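You operate a simulated robot arm through the tools that you are given. There is no shell and no other tool. Be economical: measure what you need, move in short steps, check, and stop when the job is done.

The job below is to be done with a simulated two-armed robot. You get a single attempt, and the scene is never put back.

Task
Push the steel tray off the smear, wipe it away and stand the red marker in the cup.
Fine: slide the tray toward the tag holder; use the folded rag and put it back. What is to be rubbed or washed off counts as gone when no trace of it is left.

It is judged by the outcome, as a careful person would: the job done as asked, and still so three seconds after it is handed in. It fails if anything else is knocked over, pushed out of place, dropped, spilled or broken.

Robot
Two 7-joint arms with fingered hands on one trunk, on a base that drives. Base frame: it is fixed to the floor where the robot stands at the start and does not move with it; the origin is under the middle of the robot, x ahead of it, y to its left, z up; the surface under the hand at the start is at about z = 1090. Units: mm, rad, N and s.
The left shoulder is at the start at [24, 104, 1346], the right one opposite. With the tool pointing down near the work surface each hand reaches from about 240 to 580 mm from the robot's upright axis, wherever it stands, measured 20 degrees to its own side. Places, roughly: grease smear [500, 100, 1100]. Payload 2.4 kg a hand.
Tool frame (each hand has its own): the origin (TCP) lies between the finger pads and is the grasp point; the fingertips stand 17 mm ahead of it; z points along the fingers, y is the line along which they close. Largest opening 88 mm; the body of the gripper starts 47 mm behind the TCP. The gripper is a hand of 2 fingers: y runs from the thumb to the fingers, the wrist lies at [0, 0, -165] in the tool frame, and closing takes about 1.5 s.
Orientation is that of the tool frame in the base frame, as [roll, pitch, yaw] about the fixed x, y, z axes, in that order (R = Rz(yaw) Ry(pitch) Rx(roll)). With the fingers straight down and closing along the base's y, the tool's x points along the base's -x, its y along +y and its z along -z.

Tools
- The arms move only by the tool move_arm. It takes "left_commands", "right_commands" or both (then of equal length, played together; a hand with none holds still); each is a list of rows, each an object (a shift or turn left out is 0, a gripper value left out holds the last) with "translation": the shift along the tool's x, y, z in mm, a list of three; "delta_rot": the turn, a rotation vector about the tool's x, y, z in rad, a list of three. In form: [{"translation": [x, y, z], "delta_rot": [rx, ry, rz]}, ...]. A call has 1 to 8 rows; each row is the pose to reach, as a shift and turn from the pose commanded when the call began, along the tool's axes at that moment. "left_claw" and "right_claw" are, for a hand that has rows, the gripper command, from -1 (shut) to 1 (fully open), values between in proportion, set as the call begins (left out, the last holds). A row lasts 0.2 s, in which the tool goes at most 50 mm and 0.15 rad; a call with a longer step from one row to the next is refused whole, and so is a gripper value outside its range. A pose out of reach is approached as far as the arm can. The call stops where the force on the tool passes 40 N (or 10 N more than at its start, if that is more) or the arm is blocked; 0.2 s more then pass. Each finger travels about 153 mm/s and halts on what it meets, pressing with about 33 N; the grip force reading is that of the motor and also rises with nothing between the fingers. The clock runs only during rows and for 0.2 s after the last one: add rows that repeat a pose to give the fingers time. The reply holds the time, the measured pose of the TCP, the force on the tool along the base axes, the opening and the grip force, in the units named above and with some noise, with the torque about the TCP (base axes, N m) and any sound that the robot's microphone picked up, and new pictures: "show" is both (left out), scene, wrist or none (wrist: the cameras of the hands that moved).
- Cameras (640 x 400 px; columns grow to the right, rows downward): "scene" is now at [114.5, 6.9, 1290.4]; the picture's right is [0.09, -1.00, 0.00], its down [0.07, 0.01, -1.00] and it looks along [0.99, 0.09, 0.07] (base axes); focal length 214 px, centre (320, 200). "left" rides on the left gripper at [-50, 3, -63] in its tool frame; the picture's right is [-0.06, -1.00, 0.00], its down [0.78, -0.05, -0.62] and it looks along [0.62, -0.04, 0.79] (tool axes); focal length 275 px, centre (320, 200). "right" rides on the right gripper at [50, 3, -63] in its tool frame; the picture's right is [-0.06, 1.00, 0.00], its down [-0.78, -0.05, -0.62] and it looks along [-0.62, -0.04, 0.79] (tool axes); focal length 275 px, centre (320, 200).
- raise_lower(by): slides the trunk up (or, below 0, down) by that many mm; the arms and the scene camera ride with it, the base frame stays. It gives what a move gives, with no picture.
- steer(legs): drives the robot by 1 to 6 legs, each [ahead, left, turn to the left] in mm, mm and rad, along the robot's own axes; the way and the turn of a leg run together, so that a leg with both is an arc; at most 1500 mm and 3.142 rad a leg. The arms and the cameras ride along, it lands a little off, and it stops where it bumps. It gives what a move gives, and a new picture of the scene camera.
- finger_targets(finger1, thumb_bend, hand): sets how far each is bent, from 0 (flat) to 1 (curled in); at 0.3 the hand is open as for a grip, at 0.7 the pads meet at the TCP. One left out holds its place. A second passes; each finger stops where it meets its share of the squeeze, and holds until it gets a number again. A gripper value or a shape takes the hand back. It gives what a move gives, with no picture; readings hold the bend of each and the force on the fingers (four entries, about 0 where the hand has none), thumb and palm.
- grasp_type(shape, hand): the hand has 2 fingers and takes this shape, open, in about a second: jaw (thumb against the fingers, like two jaws); tri (thumb and two fingers); tip (a fingertip pinch); poke (one finger out to press); point (the index stretched); flat (the hand flat); cup (the hand cupped); fist (a fist). The gripper value then closes the fingers along that shape, each until it touches; the sizes above hold for jaw. It gives what a move gives, with no picture.
- turn_head(pan, tilt): turns the head with the scene camera to pan (to the left, within 1.047 rad either way) and tilt (down, from -0.506 to 1.204), counted from straight ahead of the robot. It gives what a move gives, and a new picture of the scene camera.
- locate(camera, pixels): there is no depth. For up to 12 entries [column, row, z] of the newest picture of that camera ("zoom" is the newest enlarged one), the place [x, y] in the base frame at which the ray of that pixel passes the height z, good to about 2 mm. It takes no simulated time.
- enlarge(camera, box): a new picture of the part [left, top, right, bottom] of that camera's present view, enlarged. It takes no simulated time.
- hand_in(): hands the job in; it is judged then, once.

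Work in short steps. Measure before you move; look again where a grasp or a placing could have gone wrong, and mend it. You have 80 turns and 260 pictures in all, those below and enlarged ones among them. Open the grippers and draw the arms clear of the work before you hand the job in, unless the task says otherwise; then end with one line.

The tools are called after "Call:" as name(argument=value, ...) on one line, values as JSON. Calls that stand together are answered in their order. move_arm: Moves the arms, as the interface text tells. Its arguments: {"type":"object","properties":{"left_commands":{"type":"array","items":{"type":"object","properties":{"translation":{"type":"array","items":{"type":"number"}},"delta_rot":{"type":"array","items":{"type":"number"}}}}},"left_claw":{"type":"number"},"right_commands":{"type":"array","items":{"type":"object","properties":{"translation":{"type":"array","items":{"type":"number"}},"delta_rot":{"type":"array","items":{"type":"number"}}}}},"right_claw":{"type":"number"},"show":{"type":"string","enum":["both","scene","wrist","none"]}},"required":[]} The other tools are called the same way: raise_lower (by) slides the trunk up or down; grasp_type (shape, hand) gives the hand a shape; finger_targets (finger1, thumb_bend, hand) moves the fingers one by one; steer (legs) drives the base; turn_head (pan, tilt) turns the head that bears the scene camera; locate (camera, pixels) gives the place at which the rays of pixels pass given heights; enlarge (camera, box) takes an enlarged picture of a part of a camera's view; hand_in () hands the job in.

At the start:

```text
time: 0.0
left_ee_pos: [400.2, 279.7, 1441.5]
left_tool_rot: [-3.141, -0.001, 3.141]
left_contact_force: [-1.3, -0.5, 0.9]
left_wrist_torque: [0.01, 0.0, 0.02]
left_gripper_width: 87.7
left_grasp_force: 0.0
left_shape: jaw
left_bend: [0.3, 0.3]
left_finger forces: [0.1, 0.1, 0.0, 0.0, 0.1, 0.0]
right_ee_pos: [354.8, -37.6, 1440.9]
right_tool_rot: [-3.141, -0.001, -3.141]
right_contact_force: [-0.5, 0.5, 0.0]
right_wrist_torque: [-0.04, 0.01, 0.02]
right_gripper_width: 88.1
right_grasp_force: 0.1
right_shape: jaw
right_bend: [0.3, 0.3]
right_finger forces: [0.0, 0.0, 0.1, 0.1, 0.0, 0.0]
trunk travel left (down, up): [-575.0, 275.0]
robot x, y, heading: [1.1, 0.8, 0.004]
head pan, tilt: [0.086, -0.072]
```

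scene: 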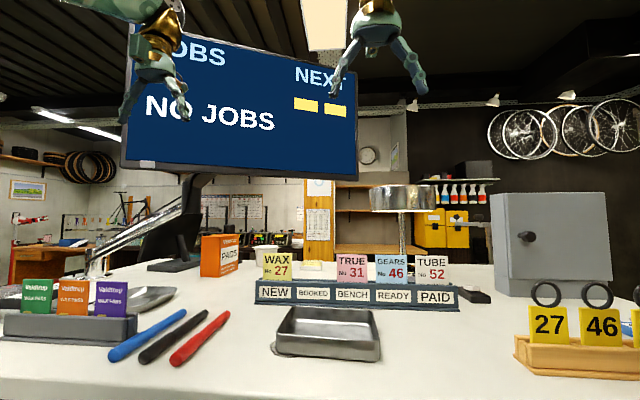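
right: 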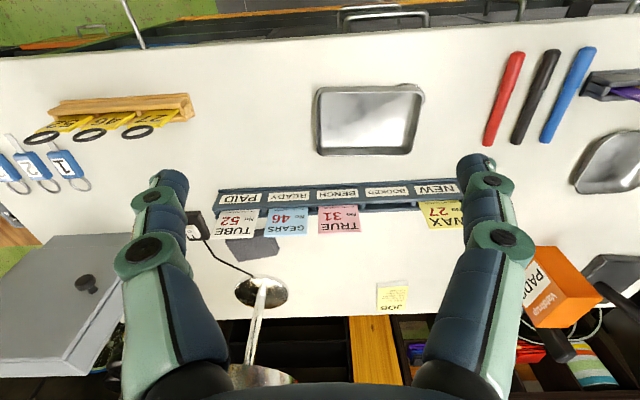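
left: 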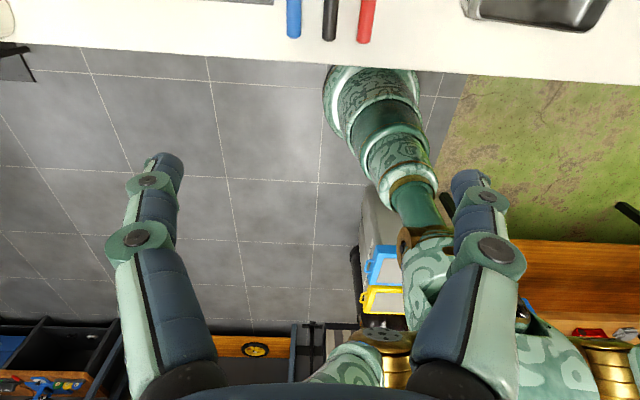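

The tray is at about (328,333) in the scene picture, the pens on the left; no cup or rag is obvious yet. I tilt the head down and pan to look at the whole bench.

Call:
turn_head(pan=0.6, tilt=0.5)

Call:
turn_head(pan=-0.6, tilt=0.5)

Call:
turn_head(pan=0.1, tilt=0.5)

```text
time: 1.0
left_ee_pos: [400.7, 280.0, 1441.5]
left_tool_rot: [3.141, -0.001, -3.139]
left_contact_force: [0.0, 0.0, 0.3]
left_wrist_torque: [0.01, 0.02, -0.01]
left_gripper_width: 87.7
left_grasp_force: 0.0
left_shape: jaw
left_bend: [0.3, 0.3]
left_finger forces: [0.0, 0.1, 0.1, 0.0, 0.1, 0.1]
right_ee_pos: [355.1, -35.7, 1441.4]
right_tool_rot: [-3.141, 0.0, -3.141]
right_contact_force: [0.2, 0.3, -0.3]
right_wrist_torque: [0.01, -0.02, -0.02]
right_gripper_width: 87.8
right_grasp_force: 0.0
right_shape: jaw
right_bend: [0.3, 0.3]
right_finger forces: [0.0, 0.0, 0.0, 0.0, 0.1, 0.1]
trunk travel left (down, up): [-575.0, 275.0]
robot x, y, heading: [-2.1, -2.5, 0.003]
head pan, tilt: [0.6, 0.499]
```

scene: 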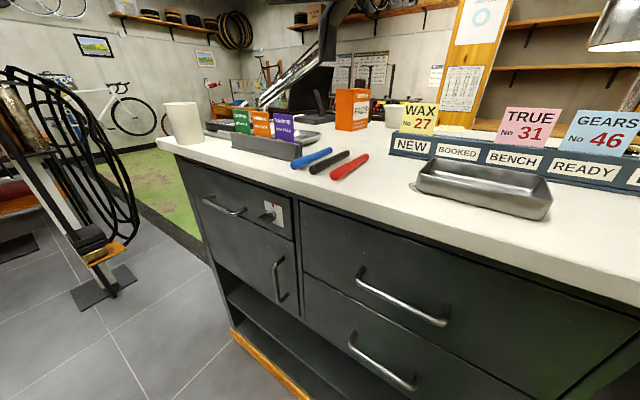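

```text
time: 2.4
left_ee_pos: [399.4, 280.6, 1441.8]
left_tool_rot: [-3.141, 0.0, -3.14]
left_contact_force: [-0.5, -0.1, -0.5]
left_wrist_torque: [0.0, -0.04, -0.01]
left_gripper_width: 88.0
left_grasp_force: 0.0
left_shape: jaw
left_bend: [0.3, 0.3]
left_finger forces: [0.0, 0.1, 0.1, 0.1, 0.0, 0.0]
right_ee_pos: [354.6, -36.9, 1440.0]
right_tool_rot: [3.14, 0.0, -3.141]
right_contact_force: [0.1, 0.8, -0.8]
right_wrist_torque: [-0.04, 0.01, 0.04]
right_gripper_width: 87.7
right_grasp_force: 0.0
right_shape: jaw
right_bend: [0.3, 0.3]
right_finger forces: [0.0, 0.1, 0.0, 0.0, 0.1, 0.0]
trunk travel left (down, up): [-575.0, 275.0]
robot x, y, heading: [0.8, -3.8, 0.007]
head pan, tilt: [-0.6, 0.499]
```

scene: 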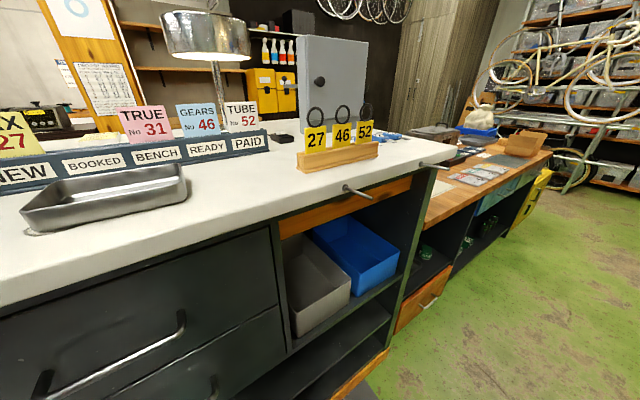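

```text
time: 3.5
left_ee_pos: [400.3, 279.5, 1441.6]
left_tool_rot: [-3.141, 0.001, 3.141]
left_contact_force: [-0.9, 0.2, -0.1]
left_wrist_torque: [0.03, -0.01, 0.01]
left_gripper_width: 88.0
left_grasp_force: 0.1
left_shape: jaw
left_bend: [0.3, 0.3]
left_finger forces: [0.0, 0.0, 0.0, 0.0, 0.0, 0.0]
right_ee_pos: [354.7, -37.5, 1440.2]
right_tool_rot: [3.142, 0.0, -3.141]
right_contact_force: [-1.3, 0.6, 0.4]
right_wrist_torque: [0.04, 0.0, -0.01]
right_gripper_width: 88.1
right_grasp_force: 0.1
right_shape: jaw
right_bend: [0.3, 0.3]
right_finger forces: [0.0, 0.0, 0.1, 0.1, 0.1, 0.0]
trunk travel left (down, up): [-575.0, 275.0]
robot x, y, heading: [-0.6, 2.5, 0.005]
head pan, tilt: [0.099, 0.499]
```

scene: 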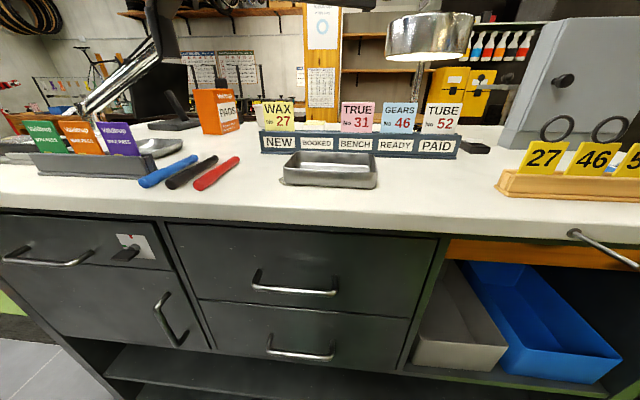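

The white cup is at the left end of the bench, and the wooden block with yellow tags at right looks like the tag holder. I raise the trunk for a better overview to find the rag.

Call:
raise_lower(by=270)

Call:
turn_head(pan=0.75, tilt=0.75)

Call:
turn_head(pan=-0.5, tilt=0.75)

Call:
turn_head(pan=0.15, tilt=0.75)

```text
time: 6.2
left_ee_pos: [401.1, 279.5, 1711.1]
left_tool_rot: [-3.141, -0.001, -3.14]
left_contact_force: [0.0, -0.2, -0.8]
left_wrist_torque: [-0.01, 0.0, 0.02]
left_gripper_width: 87.8
left_grasp_force: 0.0
left_shape: jaw
left_bend: [0.3, 0.3]
left_finger forces: [0.1, 0.0, 0.1, 0.0, 0.1, 0.1]
right_ee_pos: [354.3, -37.6, 1710.8]
right_tool_rot: [-3.14, 0.001, -3.141]
right_contact_force: [0.5, -0.4, 0.4]
right_wrist_torque: [0.04, -0.01, 0.0]
right_gripper_width: 87.9
right_grasp_force: 0.0
right_shape: jaw
right_bend: [0.3, 0.3]
right_finger forces: [0.1, 0.0, 0.0, 0.0, 0.0, 0.0]
trunk travel left (down, up): [-845.0, 5.0]
robot x, y, heading: [0.4, -2.5, 0.003]
head pan, tilt: [0.099, 0.499]
```

```text
time: 7.2
left_ee_pos: [400.4, 279.0, 1711.4]
left_tool_rot: [3.141, 0.0, -3.141]
left_contact_force: [0.0, -0.4, 0.1]
left_wrist_torque: [-0.01, 0.02, 0.0]
left_gripper_width: 88.2
left_grasp_force: 0.0
left_shape: jaw
left_bend: [0.3, 0.3]
left_finger forces: [0.0, 0.0, 0.0, 0.0, 0.1, 0.1]
right_ee_pos: [355.5, -37.6, 1711.1]
right_tool_rot: [-3.141, -0.001, -3.141]
right_contact_force: [-0.2, -0.4, -1.0]
right_wrist_torque: [-0.05, -0.01, -0.02]
right_gripper_width: 88.1
right_grasp_force: 0.2
right_shape: jaw
right_bend: [0.3, 0.3]
right_finger forces: [0.0, 0.0, 0.0, 0.0, 0.0, 0.0]
trunk travel left (down, up): [-845.0, 5.0]
robot x, y, heading: [1.5, -1.3, 0.003]
head pan, tilt: [0.75, 0.75]
```

scene: 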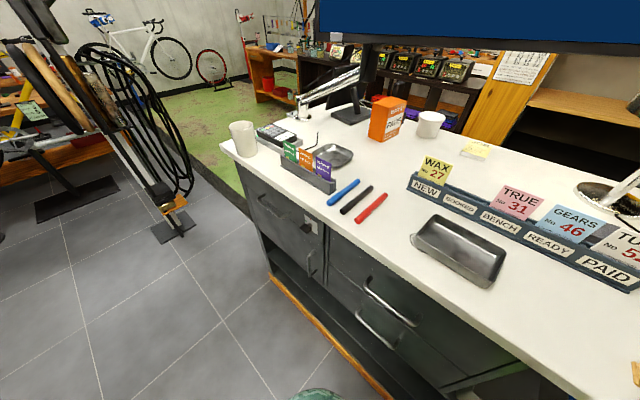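

```text
time: 8.7
left_ee_pos: [400.2, 279.1, 1712.7]
left_tool_rot: [3.141, 0.001, 3.141]
left_contact_force: [0.1, 0.3, 0.2]
left_wrist_torque: [0.0, -0.01, 0.01]
left_gripper_width: 87.9
left_grasp_force: 0.1
left_shape: jaw
left_bend: [0.3, 0.3]
left_finger forces: [0.0, 0.1, 0.0, 0.0, 0.0, 0.1]
right_ee_pos: [355.8, -37.6, 1711.2]
right_tool_rot: [3.141, 0.001, 3.141]
right_contact_force: [0.3, -0.1, 0.5]
right_wrist_torque: [0.05, 0.01, 0.0]
right_gripper_width: 88.2
right_grasp_force: 0.0
right_shape: jaw
right_bend: [0.3, 0.3]
right_finger forces: [0.1, 0.1, 0.0, 0.0, 0.0, 0.0]
trunk travel left (down, up): [-845.0, 5.0]
robot x, y, heading: [0.0, 0.7, -0.005]
head pan, tilt: [-0.499, 0.75]
```

scene: 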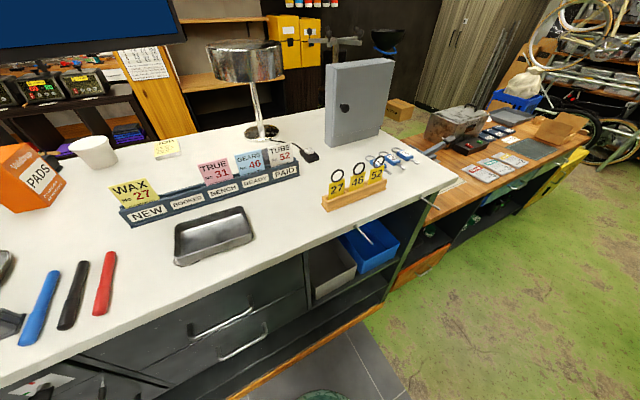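

```text
time: 9.7
left_ee_pos: [400.9, 278.8, 1711.5]
left_tool_rot: [3.141, -0.001, -3.141]
left_contact_force: [0.1, 0.5, -0.1]
left_wrist_torque: [-0.04, 0.01, 0.0]
left_gripper_width: 88.0
left_grasp_force: 0.1
left_shape: jaw
left_bend: [0.3, 0.3]
left_finger forces: [0.0, 0.0, 0.0, 0.1, 0.1, 0.0]
right_ee_pos: [356.0, -37.4, 1711.9]
right_tool_rot: [-3.141, 0.001, -3.141]
right_contact_force: [-0.1, -0.1, -0.1]
right_wrist_torque: [0.01, 0.03, 0.0]
right_gripper_width: 87.5
right_grasp_force: 0.1
right_shape: jaw
right_bend: [0.3, 0.3]
right_finger forces: [0.1, 0.0, 0.0, 0.0, 0.0, 0.0]
trunk travel left (down, up): [-845.0, 5.0]
robot x, y, heading: [-4.2, 1.5, 0.001]
head pan, tilt: [0.15, 0.75]
```

scene: 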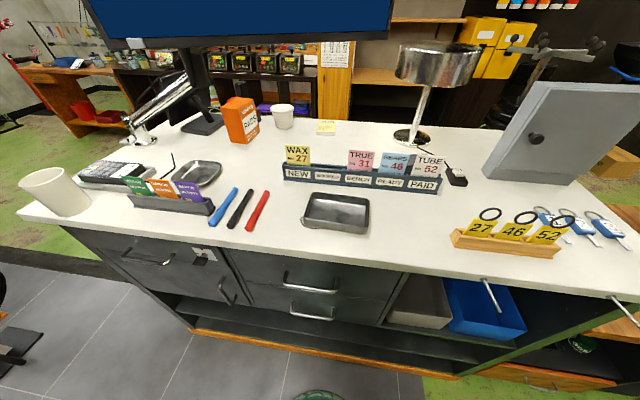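

Two white vessels are visible: at (58,190) and (283,116). I enlarge them and look for the rag.

Call:
enlarge(camera="scene", box=[0, 80, 240, 230])

Call:
enlarge(camera="scene", box=[200, 80, 440, 230])

Call:
enlarge(camera="scene", box=[400, 130, 640, 280])

Call:
enlarge(camera="scene", box=[360, 250, 600, 400])

Call:
locate(camera="scene", pixels=[[303, 224, 1090], [366, 233, 1090], [371, 201, 1100], [312, 193, 1100], [283, 128, 1090], [69, 215, 1090], [264, 193, 1095], [250, 229, 1095], [452, 240, 1090], [560, 256, 1090], [233, 190, 1095], [216, 222, 1095]])

```text
2.67 times, centred on (120, 155) of scene
```

zoom: 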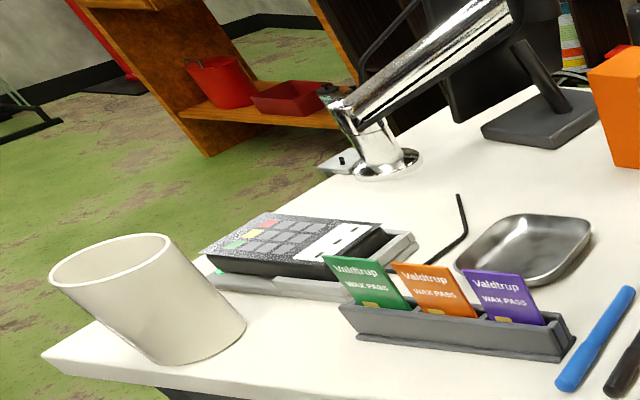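

```text
2.67 times, centred on (320, 155) of scene
```

zoom: 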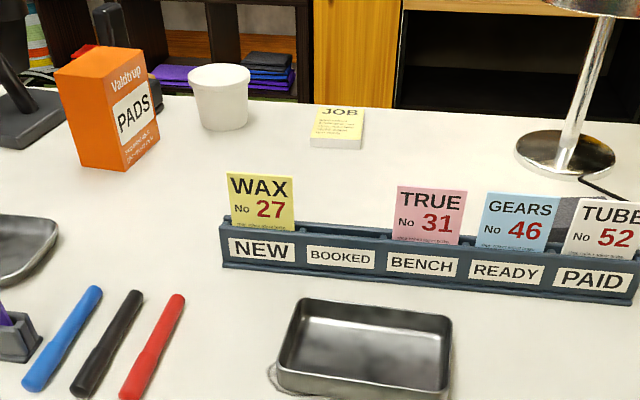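

```text
2.67 times, centred on (520, 205) of scene
```

zoom: 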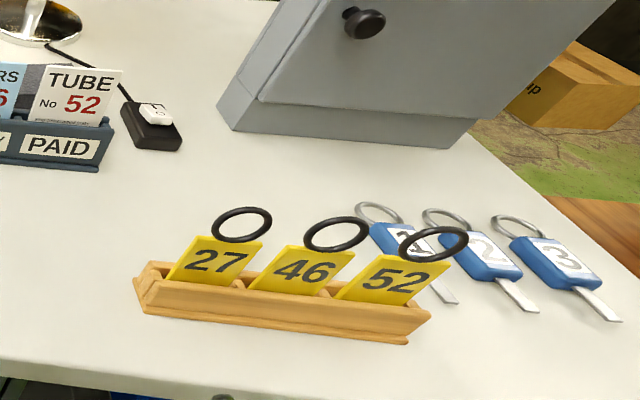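

```text
2.67 times, centred on (480, 325) of scene
```

zoom: 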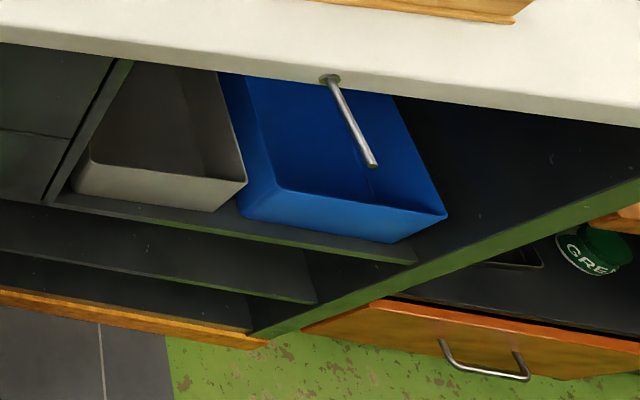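

```text
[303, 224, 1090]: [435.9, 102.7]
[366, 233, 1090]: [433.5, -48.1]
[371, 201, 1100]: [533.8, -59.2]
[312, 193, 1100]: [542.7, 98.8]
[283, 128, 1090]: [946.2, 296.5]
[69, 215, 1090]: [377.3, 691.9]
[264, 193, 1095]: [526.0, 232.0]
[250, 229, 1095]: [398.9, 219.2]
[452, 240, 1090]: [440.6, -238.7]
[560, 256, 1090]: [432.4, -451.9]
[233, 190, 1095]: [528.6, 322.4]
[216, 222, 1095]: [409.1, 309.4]
```

The tray spans roughly x 434–540, y −50 to 100, with a faint outline at its left near edge. In the first right wrist picture a grey flat thing lies behind the rail at (252,250), maybe the rag; I enlarge that.

Call:
enlarge(camera="right", box=[180, 150, 420, 300])

Call:
enlarge(camera="scene", box=[280, 150, 400, 225])

Call:
enlarge(camera="scene", box=[390, 140, 480, 196])

```text
2.67 times, centred on (300, 225) of right
```

zoom: 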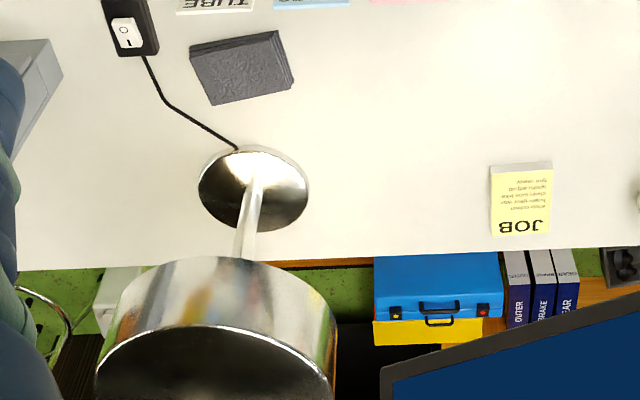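

```text
5.33 times, centred on (340, 188) of scene
```

zoom: 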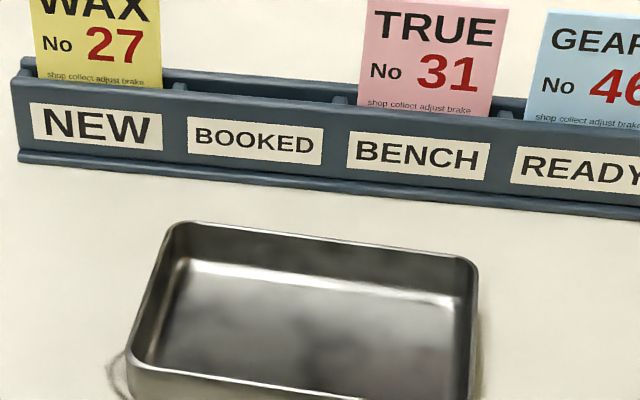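

```text
7.11 times, centred on (435, 168) of scene
```

zoom: 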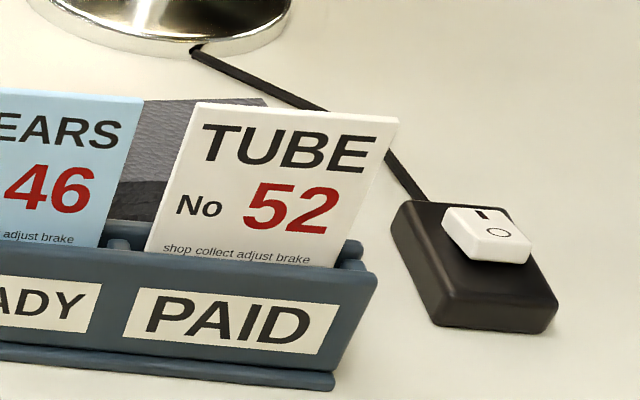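

The grey folded rag lies behind the rail near the lamp foot. I measure it, and the smear outline, with a fresh enlarged right view.

Call:
enlarge(camera="right", box=[180, 60, 420, 210])

Call:
enlarge(camera="right", box=[420, 100, 640, 237])

Call:
enlarge(camera="right", box=[180, 60, 420, 210])

```text
2.67 times, centred on (300, 135) of right
```

zoom: 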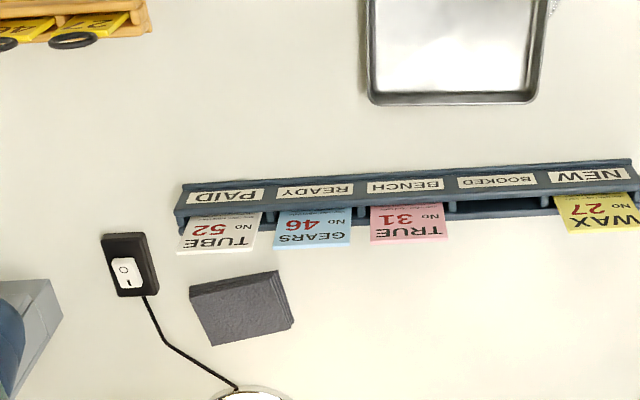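

```text
2.91 times, centred on (530, 168) of right
```

zoom: 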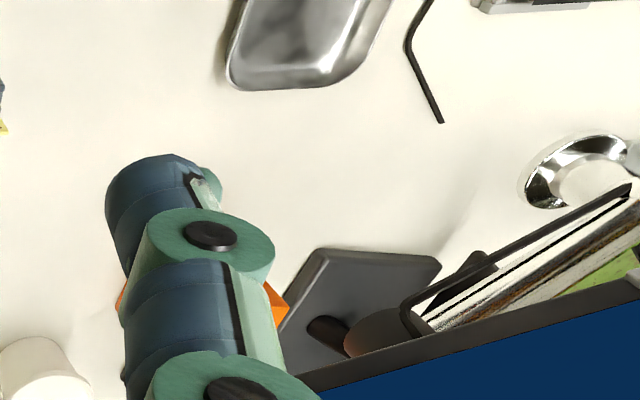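

```text
2.67 times, centred on (300, 135) of right
```

zoom: 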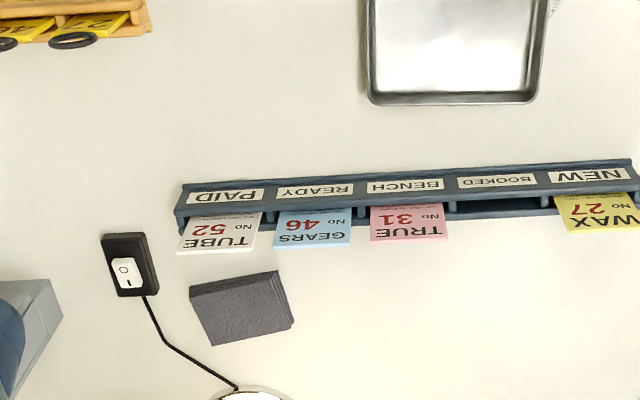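

The rag's corners in this view are (190,295), (275,272), (295,320), (212,345). I locate those plus tray, rail, lamp foot and tag-holder points.

Call:
locate(camera="zoom", pixels=[[190, 290, 1095], [277, 272, 1095], [295, 322, 1095], [212, 346, 1095], [180, 200, 1090], [640, 225, 1110], [245, 250, 1120], [183, 250, 1130], [250, 390, 1090], [370, 100, 1110], [537, 100, 1110], [148, 30, 1090]])

Call:
enlarge(camera="right", box=[280, 20, 480, 145])

Call:
enlarge(camera="left", box=[0, 0, 640, 400])

```text
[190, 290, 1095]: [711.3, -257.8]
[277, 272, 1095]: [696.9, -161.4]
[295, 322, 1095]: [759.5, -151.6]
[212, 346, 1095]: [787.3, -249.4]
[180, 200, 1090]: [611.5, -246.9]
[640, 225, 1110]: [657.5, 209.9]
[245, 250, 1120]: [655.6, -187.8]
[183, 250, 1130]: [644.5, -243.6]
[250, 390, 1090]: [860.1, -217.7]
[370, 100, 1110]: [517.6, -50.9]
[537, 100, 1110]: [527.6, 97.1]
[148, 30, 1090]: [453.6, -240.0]
```

```text
3.20 times, centred on (380, 82) of right
```

zoom: 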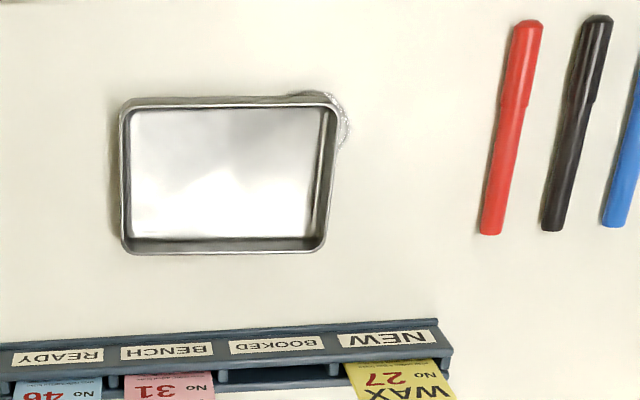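

```text
1.00 times, centred on (320, 200) of left (not enlarged: the box is as wide or as high as the picture)
```

zoom: 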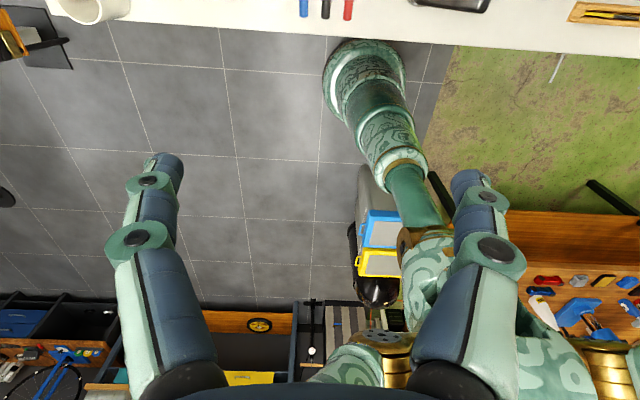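

The rag is at about (738,-205), ~98×70 mm, long side along y. The smear peeks out at the tray's left near corner. I lower the trunk to its starting height and find the bench's front edge.

Call:
locate(camera="scene", pixels=[[300, 256, 1090], [150, 235, 1090], [20, 213, 1090], [480, 275, 1090], [425, 60, 1400], [395, 75, 1400], [480, 80, 1400], [410, 135, 1090], [240, 258, 1090]])

Call:
raise_lower(by=-270)

Call:
turn_head(pan=0.0, tilt=0.7)

```text
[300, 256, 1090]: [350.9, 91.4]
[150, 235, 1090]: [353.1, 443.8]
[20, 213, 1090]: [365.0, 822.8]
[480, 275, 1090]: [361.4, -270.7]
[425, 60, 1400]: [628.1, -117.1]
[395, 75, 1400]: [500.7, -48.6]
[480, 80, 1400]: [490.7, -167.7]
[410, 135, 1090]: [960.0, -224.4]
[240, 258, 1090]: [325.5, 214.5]
```

```text
time: 12.4
left_ee_pos: [401.1, 279.7, 1442.2]
left_tool_rot: [-3.141, 0.0, 3.141]
left_contact_force: [-0.1, 1.3, -0.2]
left_wrist_torque: [-0.01, 0.0, -0.02]
left_gripper_width: 88.0
left_grasp_force: 0.0
left_shape: jaw
left_bend: [0.3, 0.3]
left_finger forces: [0.1, 0.0, 0.0, 0.0, 0.0, 0.1]
right_ee_pos: [355.6, -37.3, 1441.8]
right_tool_rot: [-3.141, 0.0, 3.141]
right_contact_force: [-0.2, 0.1, -0.2]
right_wrist_torque: [0.01, -0.01, 0.04]
right_gripper_width: 88.2
right_grasp_force: 0.1
right_shape: jaw
right_bend: [0.3, 0.3]
right_finger forces: [0.0, 0.0, 0.1, 0.0, 0.1, 0.0]
trunk travel left (down, up): [-575.0, 275.0]
robot x, y, heading: [-1.6, -2.0, -0.0]
head pan, tilt: [0.15, 0.75]
```

```text
time: 13.1
left_ee_pos: [399.6, 279.5, 1441.1]
left_tool_rot: [-3.141, 0.001, -3.14]
left_contact_force: [-0.2, 1.3, 0.0]
left_wrist_torque: [-0.01, 0.0, 0.02]
left_gripper_width: 88.0
left_grasp_force: 0.1
left_shape: jaw
left_bend: [0.3, 0.3]
left_finger forces: [0.0, 0.0, 0.0, 0.0, 0.0, 0.0]
right_ee_pos: [354.7, -36.9, 1441.3]
right_tool_rot: [-3.141, 0.0, -3.141]
right_contact_force: [0.7, 0.4, -0.3]
right_wrist_torque: [-0.01, 0.0, 0.04]
right_gripper_width: 87.8
right_grasp_force: 0.0
right_shape: jaw
right_bend: [0.3, 0.3]
right_finger forces: [0.0, 0.1, 0.1, 0.0, 0.0, 0.0]
trunk travel left (down, up): [-575.0, 275.0]
robot x, y, heading: [1.5, -1.0, -0.002]
head pan, tilt: [0.0, 0.7]
```

scene: 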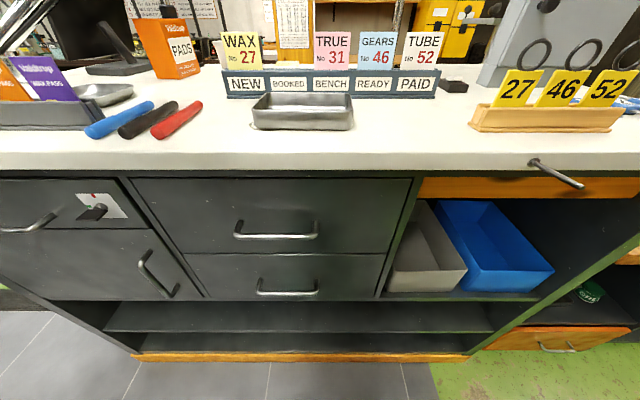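

Bench front edge is at x≈345. I move the right hand toward a point left of the tray, high up, turning it 90° so both fingers can push on the tray's left side.

Call:
move_arm(right_commands=[{"translation": [-15, 20, 20], "delta_rot": [0, 0, 0.147]}, {"translation": [-30, 40, 40], "delta_rot": [0, 0, 0.294]}, {"translation": [-45, 60, 60], "delta_rot": [0, 0, 0.441]}, {"translation": [-60, 80, 80], "delta_rot": [0, 0, 0.588]}, {"translation": [-80, 100, 100], "delta_rot": [0, 0, 0.735]}, {"translation": [-100, 125, 120], "delta_rot": [0, 0, 0.882]}, {"translation": [-115, 145, 140], "delta_rot": [0, 0, 1.029]}, {"translation": [-130, 165, 160], "delta_rot": [0, 0, 1.176]}], right_claw=0.2, show="none")

Call:
move_arm(right_commands=[{"delta_rot": [0, 0, 0.147]}, {"delta_rot": [0, 0, 0.27]}, {"delta_rot": [0, 0, 0.395]}, {"delta_rot": [0, 0, 0.395]}])

```text
time: 14.9
left_ee_pos: [401.2, 281.2, 1441.5]
left_tool_rot: [-3.141, 0.0, 3.141]
left_contact_force: [-0.1, 1.2, -0.3]
left_wrist_torque: [-0.01, -0.01, -0.01]
left_gripper_width: 87.6
left_grasp_force: 0.0
left_shape: jaw
left_bend: [0.3, 0.3]
left_finger forces: [0.0, 0.0, 0.0, 0.0, 0.1, 0.0]
right_ee_pos: [431.3, 98.5, 1268.0]
right_tool_rot: [-3.139, -0.001, 1.98]
right_contact_force: [-0.1, 0.7, 0.0]
right_wrist_torque: [0.03, 0.0, 0.03]
right_gripper_width: 53.0
right_grasp_force: 0.1
right_shape: jaw
right_bend: [0.71, 0.71]
right_finger forces: [0.1, 0.1, 0.1, 0.0, 0.0, 0.1]
right hand out of reach, approached as far as the arm can: row 7, 8
trunk travel left (down, up): [-575.0, 275.0]
robot x, y, heading: [2.2, -1.5, 0.002]
head pan, tilt: [0.0, 0.7]
```

```text
time: 15.9
left_ee_pos: [399.9, 280.4, 1442.2]
left_tool_rot: [-3.14, 0.0, -3.141]
left_contact_force: [-0.7, -0.1, -0.8]
left_wrist_torque: [-0.02, 0.0, 0.0]
left_gripper_width: 87.9
left_grasp_force: 0.0
left_shape: jaw
left_bend: [0.3, 0.3]
left_finger forces: [0.1, 0.0, 0.0, 0.0, 0.0, 0.0]
right_ee_pos: [430.0, 99.6, 1271.0]
right_tool_rot: [3.141, -0.001, 1.57]
right_contact_force: [0.0, 0.1, -0.6]
right_wrist_torque: [0.0, 0.02, -0.04]
right_gripper_width: 53.3
right_grasp_force: 0.1
right_shape: jaw
right_bend: [0.71, 0.71]
right_finger forces: [0.0, 0.1, 0.1, 0.1, 0.0, 0.0]
trunk travel left (down, up): [-575.0, 275.0]
robot x, y, heading: [1.9, -2.4, 0.003]
head pan, tilt: [0.0, 0.7]
```

scene: 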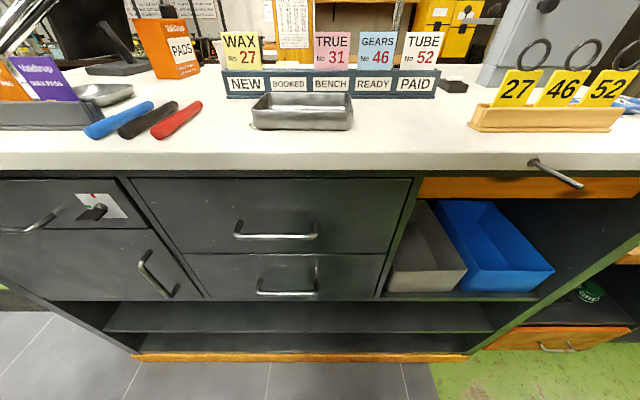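
right: 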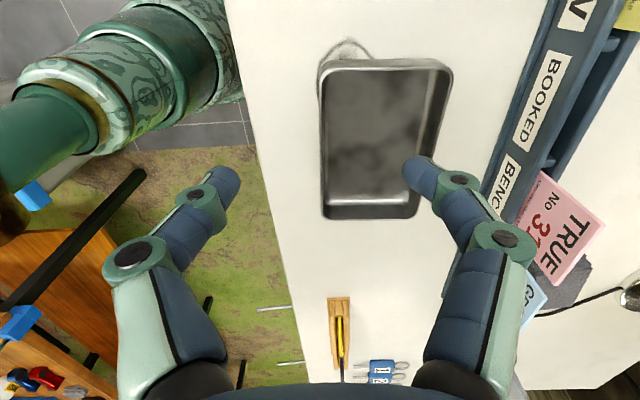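

The smear peeks out at the tray's left-near corner (345,50 in the wrist picture). The hand stops at about 430 mm reach, so I drive 90 mm ahead and 80 mm left.

Call:
steer(legs=[[90, 80, 0]])

```text
time: 17.2
left_ee_pos: [492.9, 360.3, 1441.3]
left_tool_rot: [-3.138, -0.001, -3.14]
left_contact_force: [0.0, -0.5, 0.5]
left_wrist_torque: [0.0, 0.02, 0.01]
left_gripper_width: 87.7
left_grasp_force: 0.2
left_shape: jaw
left_bend: [0.3, 0.3]
left_finger forces: [0.0, 0.1, 0.0, 0.1, 0.0, 0.0]
right_ee_pos: [522.1, 178.9, 1269.3]
right_tool_rot: [-3.141, 0.003, 1.572]
right_contact_force: [0.7, 0.0, 0.0]
right_wrist_torque: [-0.02, 0.01, 0.0]
right_gripper_width: 53.2
right_grasp_force: 0.1
right_shape: jaw
right_bend: [0.71, 0.71]
right_finger forces: [0.0, 0.0, 0.1, 0.0, 0.0, 0.0]
trunk travel left (down, up): [-575.0, 275.0]
robot x, y, heading: [93.8, 80.5, -0.001]
head pan, tilt: [0.0, 0.7]
```

scene: 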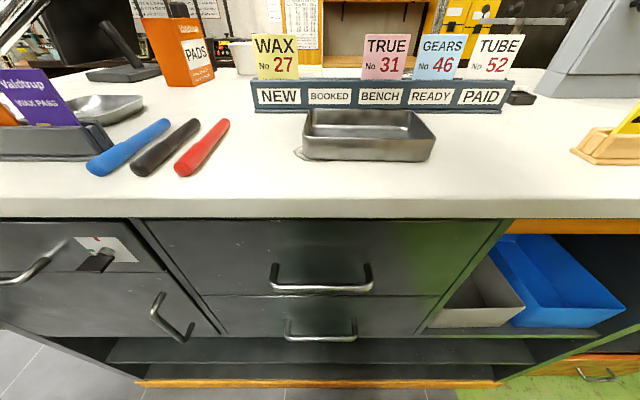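

Driven well. I measure the tray edges again from here.

Call:
locate(camera="scene", pixels=[[304, 158, 1090], [430, 161, 1090], [433, 137, 1115], [302, 136, 1115], [309, 111, 1115], [296, 152, 1090], [178, 175, 1100], [225, 122, 1100]])

Call:
enlarge(camera="scene", box=[270, 90, 450, 202])

Call:
move_arm(right_commands=[{"translation": [0, 0, 0]}], show="wrist")

```text
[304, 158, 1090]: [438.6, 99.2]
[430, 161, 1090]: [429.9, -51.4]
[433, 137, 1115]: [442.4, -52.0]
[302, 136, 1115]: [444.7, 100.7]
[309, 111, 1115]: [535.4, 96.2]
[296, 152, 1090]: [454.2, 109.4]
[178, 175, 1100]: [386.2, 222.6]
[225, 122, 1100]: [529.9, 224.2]
```

```text
3.56 times, centred on (360, 146) of scene
```

zoom: 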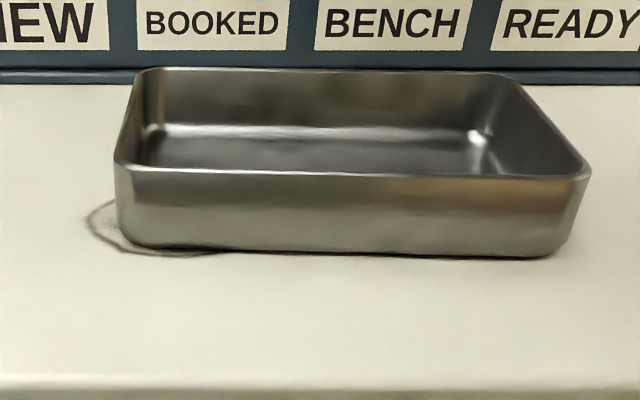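

```text
time: 17.6
left_ee_pos: [490.7, 359.3, 1442.5]
left_tool_rot: [3.141, 0.0, -3.14]
left_contact_force: [0.8, 0.1, 0.8]
left_wrist_torque: [0.01, 0.03, 0.03]
left_gripper_width: 87.7
left_grasp_force: 0.1
left_shape: jaw
left_bend: [0.3, 0.3]
left_finger forces: [0.0, 0.0, 0.0, 0.0, 0.0, 0.0]
right_ee_pos: [521.3, 177.3, 1269.4]
right_tool_rot: [3.14, -0.001, 1.571]
right_contact_force: [-0.1, -0.3, -0.4]
right_wrist_torque: [-0.01, -0.04, -0.02]
right_gripper_width: 53.2
right_grasp_force: 0.0
right_shape: jaw
right_bend: [0.71, 0.71]
right_finger forces: [0.1, 0.1, 0.0, 0.0, 0.0, 0.0]
trunk travel left (down, up): [-575.0, 275.0]
robot x, y, heading: [90.3, 80.7, 0.002]
head pan, tilt: [0.0, 0.7]
```

right: 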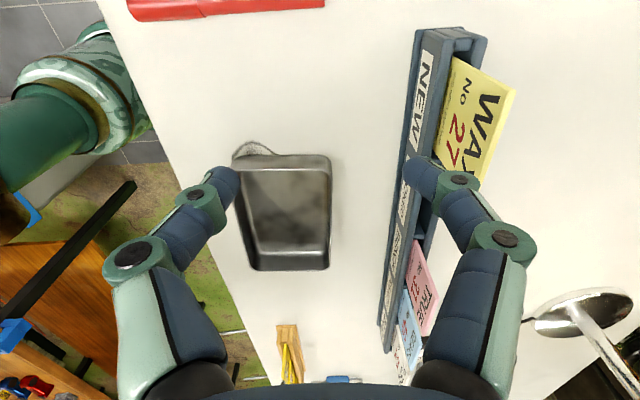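

Tray spans x 435–537, left rim at y≈100. I lower the right hand beside its left side at (486,130), tips about 5 mm over the bench.

Call:
move_arm(right_commands=[{"translation": [-20, -17, 20]}, {"translation": [-47, -35, 40]}, {"translation": [-47, -35, 80]}, {"translation": [-47, -35, 115]}, {"translation": [-47, -35, 140]}, {"translation": [-47, -35, 155]}, {"translation": [-47, -35, 155]}])

```text
time: 19.2
left_ee_pos: [491.2, 359.3, 1441.3]
left_tool_rot: [3.141, 0.0, -3.139]
left_contact_force: [0.8, -0.6, -0.4]
left_wrist_torque: [0.02, -0.01, 0.03]
left_gripper_width: 87.9
left_grasp_force: 0.1
left_shape: jaw
left_bend: [0.3, 0.3]
left_finger forces: [0.0, 0.1, 0.1, 0.0, 0.0, 0.0]
right_ee_pos: [489.3, 132.4, 1114.3]
right_tool_rot: [-3.141, 0.0, 1.572]
right_contact_force: [-0.4, 0.7, -0.3]
right_wrist_torque: [-0.02, 0.0, 0.0]
right_gripper_width: 53.4
right_grasp_force: 0.0
right_shape: jaw
right_bend: [0.71, 0.71]
right_finger forces: [0.0, 0.0, 0.1, 0.0, 0.0, 0.0]
trunk travel left (down, up): [-575.0, 275.0]
robot x, y, heading: [90.4, 81.9, 0.004]
head pan, tilt: [0.0, 0.7]
```

scene: 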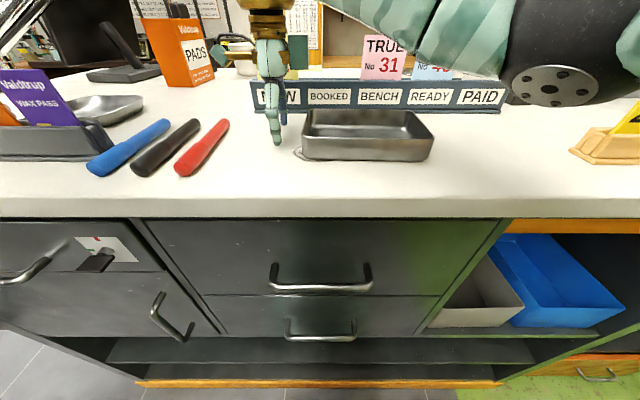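
right: 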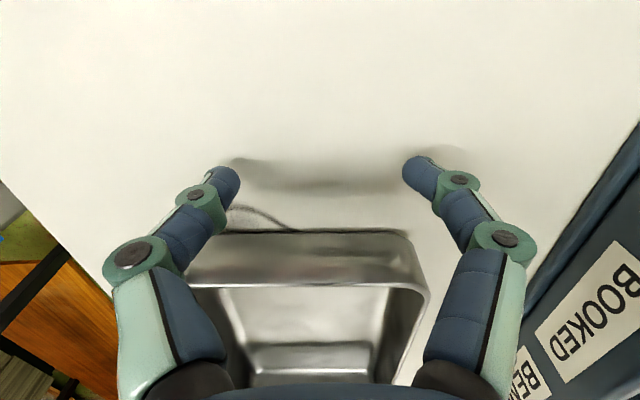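

Both fingers line up with the tray's left side. I push 80 mm toward −y in small steps.

Call:
move_arm(right_commands=[{"translation": [-10, 0, 0]}, {"translation": [-20, 0, 0]}, {"translation": [-30, 0, 0]}, {"translation": [-40, 0, 0]}, {"translation": [-50, 0, 0]}, {"translation": [-60, 0, 0]}, {"translation": [-70, 0, 0]}, {"translation": [-80, 0, 0]}])

```text
time: 21.0
left_ee_pos: [490.9, 358.8, 1442.3]
left_tool_rot: [-3.14, 0.0, -3.14]
left_contact_force: [-0.3, 0.0, -0.5]
left_wrist_torque: [0.01, -0.02, -0.03]
left_gripper_width: 87.8
left_grasp_force: 0.1
left_shape: jaw
left_bend: [0.3, 0.3]
left_finger forces: [0.1, 0.1, 0.0, 0.0, 0.0, 0.0]
right_ee_pos: [485.7, 50.5, 1115.3]
right_tool_rot: [3.141, -0.001, 1.57]
right_contact_force: [-0.5, 1.6, 0.7]
right_wrist_torque: [0.03, 0.0, -0.01]
right_gripper_width: 53.2
right_grasp_force: 0.1
right_shape: jaw
right_bend: [0.71, 0.71]
right_finger forces: [0.2, 0.0, 0.0, 0.0, 0.5, 0.1]
trunk travel left (down, up): [-575.0, 275.0]
robot x, y, heading: [85.6, 82.1, 0.002]
head pan, tilt: [0.0, 0.7]
```

scene: 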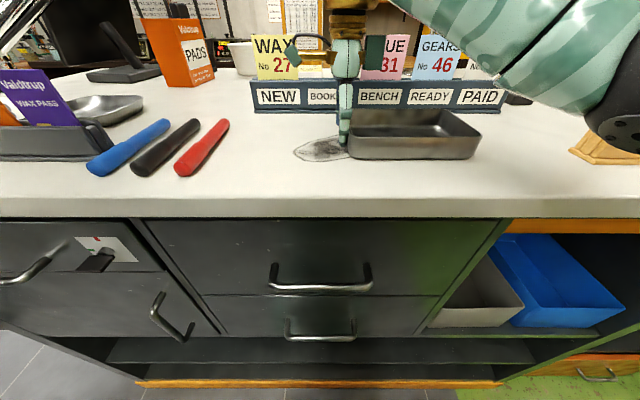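
right: 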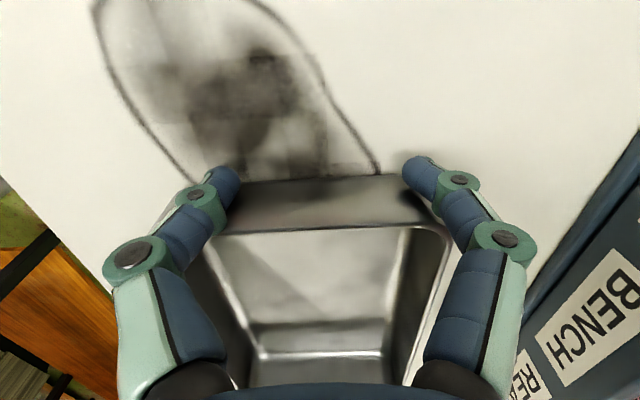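

The smear runs under the tray still. The right elbow sits near the tag holder, so I look right to check its clearance before pushing further.

Call:
turn_head(pan=-0.8, tilt=0.5)

```text
time: 22.1
left_ee_pos: [493.0, 359.4, 1442.0]
left_tool_rot: [3.142, 0.002, -3.139]
left_contact_force: [0.7, 0.9, -0.1]
left_wrist_torque: [0.03, -0.01, -0.02]
left_gripper_width: 87.9
left_grasp_force: 0.0
left_shape: jaw
left_bend: [0.3, 0.3]
left_finger forces: [0.1, 0.1, 0.1, 0.0, 0.1, 0.0]
right_ee_pos: [486.7, 51.1, 1114.5]
right_tool_rot: [3.141, 0.0, 1.57]
right_contact_force: [-0.1, -0.6, -0.4]
right_wrist_torque: [-0.02, -0.01, 0.0]
right_gripper_width: 53.2
right_grasp_force: 0.1
right_shape: jaw
right_bend: [0.71, 0.71]
right_finger forces: [0.0, 0.1, 0.0, 0.1, 0.2, 0.1]
trunk travel left (down, up): [-575.0, 275.0]
robot x, y, heading: [90.7, 82.1, 0.0]
head pan, tilt: [-0.799, 0.499]
```

scene: 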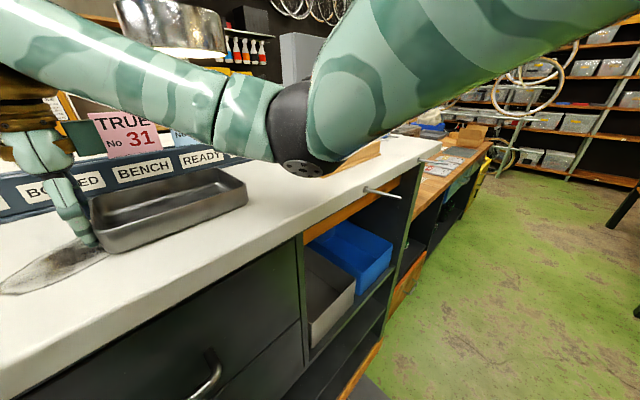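

I use locate at several heights for the elbow's lowest point.

Call:
locate(camera="scene", pixels=[[310, 168, 1240], [310, 168, 1220], [310, 168, 1200], [310, 168, 1180], [310, 168, 1160], [310, 168, 1090], [340, 172, 1090]])

```text
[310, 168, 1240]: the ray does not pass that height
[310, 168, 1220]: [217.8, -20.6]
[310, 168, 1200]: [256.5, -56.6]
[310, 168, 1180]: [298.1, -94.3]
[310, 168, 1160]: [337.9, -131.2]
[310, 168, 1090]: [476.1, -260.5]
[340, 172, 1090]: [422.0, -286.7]
```

The elbow's underside is at about z 1165, x≈330, y≈−120: clear of the tag holder (x>430, y<−240). I push 50 mm more.

Call:
move_arm(right_commands=[{"translation": [-10, 0, 0]}, {"translation": [-20, 0, 0]}, {"translation": [-30, 0, 0]}, {"translation": [-40, 0, 0]}, {"translation": [-50, 0, 0]}])

```text
time: 23.3
left_ee_pos: [490.8, 358.9, 1442.1]
left_tool_rot: [3.142, 0.001, -3.141]
left_contact_force: [0.2, 0.3, 0.1]
left_wrist_torque: [-0.04, -0.04, 0.02]
left_gripper_width: 87.9
left_grasp_force: 0.0
left_shape: jaw
left_bend: [0.3, 0.3]
left_finger forces: [0.0, 0.1, 0.1, 0.0, 0.0, 0.0]
right_ee_pos: [484.1, 0.9, 1114.6]
right_tool_rot: [3.142, -0.001, 1.571]
right_contact_force: [0.0, 0.4, -0.5]
right_wrist_torque: [-0.01, 0.0, 0.03]
right_gripper_width: 53.4
right_grasp_force: 0.0
right_shape: jaw
right_bend: [0.71, 0.71]
right_finger forces: [0.2, 0.0, 0.0, 0.0, 0.3, 0.0]
trunk travel left (down, up): [-575.0, 275.0]
robot x, y, heading: [94.6, 80.3, 0.002]
head pan, tilt: [-0.799, 0.499]
```

scene: 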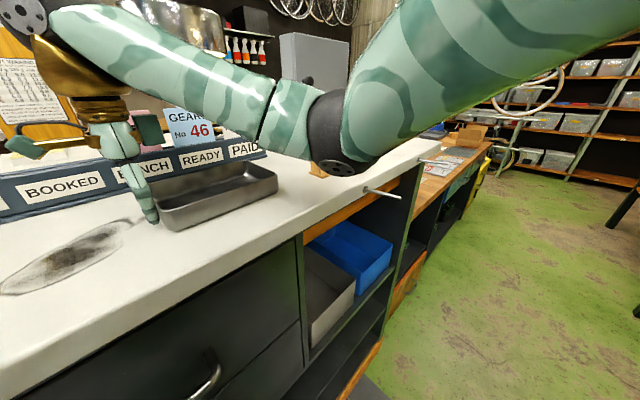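
right: 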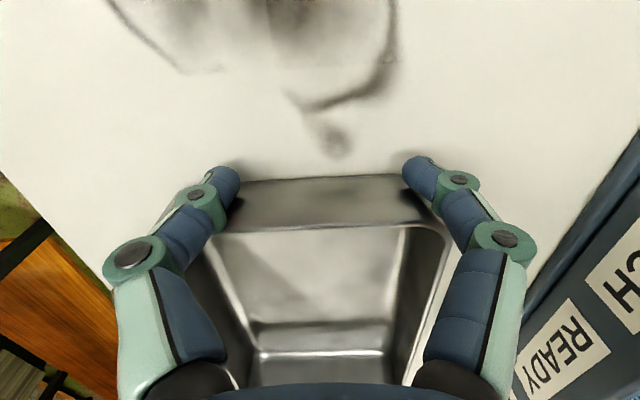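

The smear is just off the tray. I push 35 mm more for room to wipe (tray then ends ~45 mm short of the tag holder), then retreat and lift.

Call:
move_arm(right_commands=[{"translation": [-10, 0, 0]}, {"translation": [-20, 0, 0]}, {"translation": [-28, 0, 0]}, {"translation": [-35, 0, 0]}, {"translation": [-35, 0, 0]}, {"translation": [-15, 0, 0]}, {"translation": [-5, 0, 0]}, {"translation": [-5, 0, -40]}], show="none")

Call:
move_arm(right_commands=[{"translation": [0, 0, -45]}, {"translation": [0, 0, -90]}, {"translation": [0, 0, -135]}, {"translation": [0, 0, -180]}, {"translation": [20, -40, -200]}, {"translation": [40, -80, -200]}, {"translation": [40, -80, -200]}], show="wrist")

Call:
turn_head(pan=-0.2, tilt=0.6)

```text
time: 25.1
left_ee_pos: [491.3, 359.4, 1442.6]
left_tool_rot: [3.14, 0.0, -3.139]
left_contact_force: [0.4, -0.1, -1.1]
left_wrist_torque: [-0.02, -0.01, 0.01]
left_gripper_width: 87.9
left_grasp_force: 0.1
left_shape: jaw
left_bend: [0.3, 0.3]
left_finger forces: [0.0, 0.0, 0.1, 0.0, 0.1, 0.1]
right_ee_pos: [485.5, -3.0, 1152.9]
right_tool_rot: [-3.141, -0.001, 1.571]
right_contact_force: [-0.1, -0.5, -0.6]
right_wrist_torque: [0.03, 0.0, 0.01]
right_gripper_width: 53.3
right_grasp_force: 0.0
right_shape: jaw
right_bend: [0.71, 0.71]
right_finger forces: [0.0, 0.0, 0.0, 0.0, 0.1, 0.0]
trunk travel left (down, up): [-575.0, 275.0]
robot x, y, heading: [94.3, 81.1, 0.0]
head pan, tilt: [-0.799, 0.499]
```

```text
time: 26.7
left_ee_pos: [492.5, 360.0, 1440.9]
left_tool_rot: [-3.139, 0.002, -3.14]
left_contact_force: [-0.3, 0.3, -0.1]
left_wrist_torque: [0.01, -0.01, 0.03]
left_gripper_width: 87.8
left_grasp_force: 0.1
left_shape: jaw
left_bend: [0.3, 0.3]
left_finger forces: [0.0, 0.1, 0.0, 0.0, 0.0, 0.0]
right_ee_pos: [408.4, 38.3, 1355.2]
right_tool_rot: [3.141, -0.001, 1.571]
right_contact_force: [1.1, -0.5, 0.8]
right_wrist_torque: [0.04, 0.0, -0.01]
right_gripper_width: 53.3
right_grasp_force: 0.0
right_shape: jaw
right_bend: [0.71, 0.71]
right_finger forces: [0.1, 0.1, 0.1, 0.0, 0.0, 0.1]
trunk travel left (down, up): [-575.0, 275.0]
robot x, y, heading: [89.7, 80.7, -0.005]
head pan, tilt: [-0.799, 0.499]
```

right: 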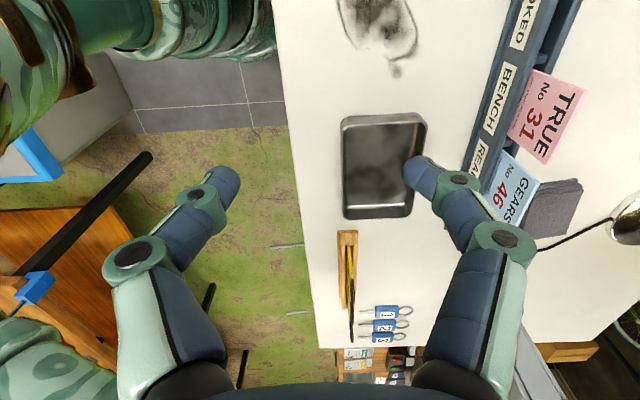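

```text
time: 27.7
left_ee_pos: [492.5, 359.1, 1442.1]
left_tool_rot: [3.141, -0.001, -3.14]
left_contact_force: [-0.7, -0.5, 0.3]
left_wrist_torque: [0.01, -0.01, 0.01]
left_gripper_width: 87.9
left_grasp_force: 0.1
left_shape: jaw
left_bend: [0.3, 0.3]
left_finger forces: [0.1, 0.1, 0.0, 0.0, 0.0, 0.0]
right_ee_pos: [407.0, 39.8, 1356.9]
right_tool_rot: [3.141, -0.001, 1.572]
right_contact_force: [0.2, -0.2, -0.2]
right_wrist_torque: [0.0, 0.03, 0.0]
right_gripper_width: 53.5
right_grasp_force: 0.0
right_shape: jaw
right_bend: [0.71, 0.71]
right_finger forces: [0.1, 0.0, 0.0, 0.0, 0.0, 0.1]
trunk travel left (down, up): [-575.0, 275.0]
robot x, y, heading: [91.2, 80.7, 0.003]
head pan, tilt: [-0.201, 0.6]
```

scene: 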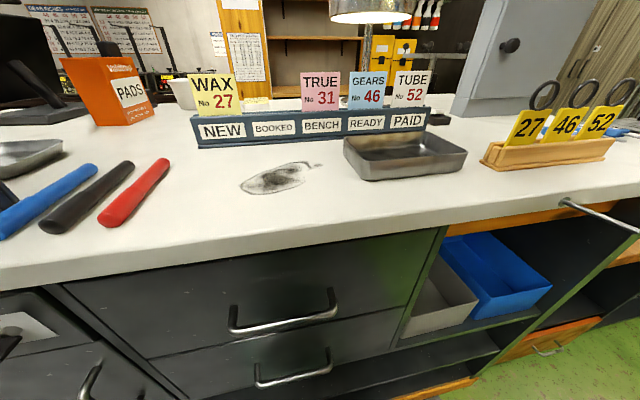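

The tray has moved clear and the smear is fully exposed around (277,180). I enlarge and measure it.

Call:
enlarge(camera="scene", box=[210, 140, 370, 240])

Call:
locate(camera="scene", pixels=[[239, 188, 1090], [321, 164, 1090], [262, 195, 1090], [305, 182, 1090], [285, 165, 1090], [250, 178, 1090], [373, 182, 1090], [344, 134, 1118], [467, 152, 1118], [485, 166, 1090]])

```text
4.00 times, centred on (290, 190) of scene
```

zoom: 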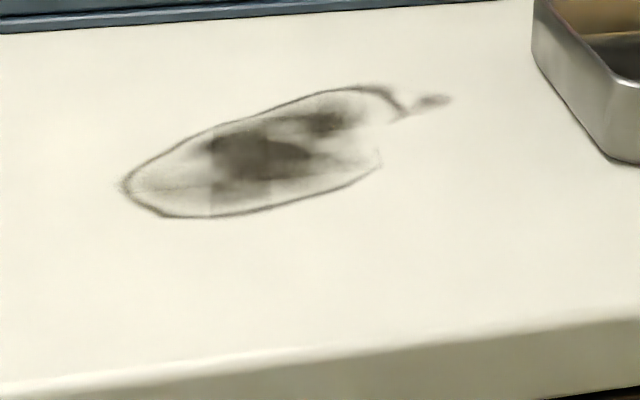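

```text
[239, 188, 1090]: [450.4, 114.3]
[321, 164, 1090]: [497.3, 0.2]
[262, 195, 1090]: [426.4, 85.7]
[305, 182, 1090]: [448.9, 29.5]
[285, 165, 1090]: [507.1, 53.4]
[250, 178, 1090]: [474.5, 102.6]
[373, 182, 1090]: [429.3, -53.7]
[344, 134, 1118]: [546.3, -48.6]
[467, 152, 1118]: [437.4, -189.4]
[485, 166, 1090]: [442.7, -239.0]
```

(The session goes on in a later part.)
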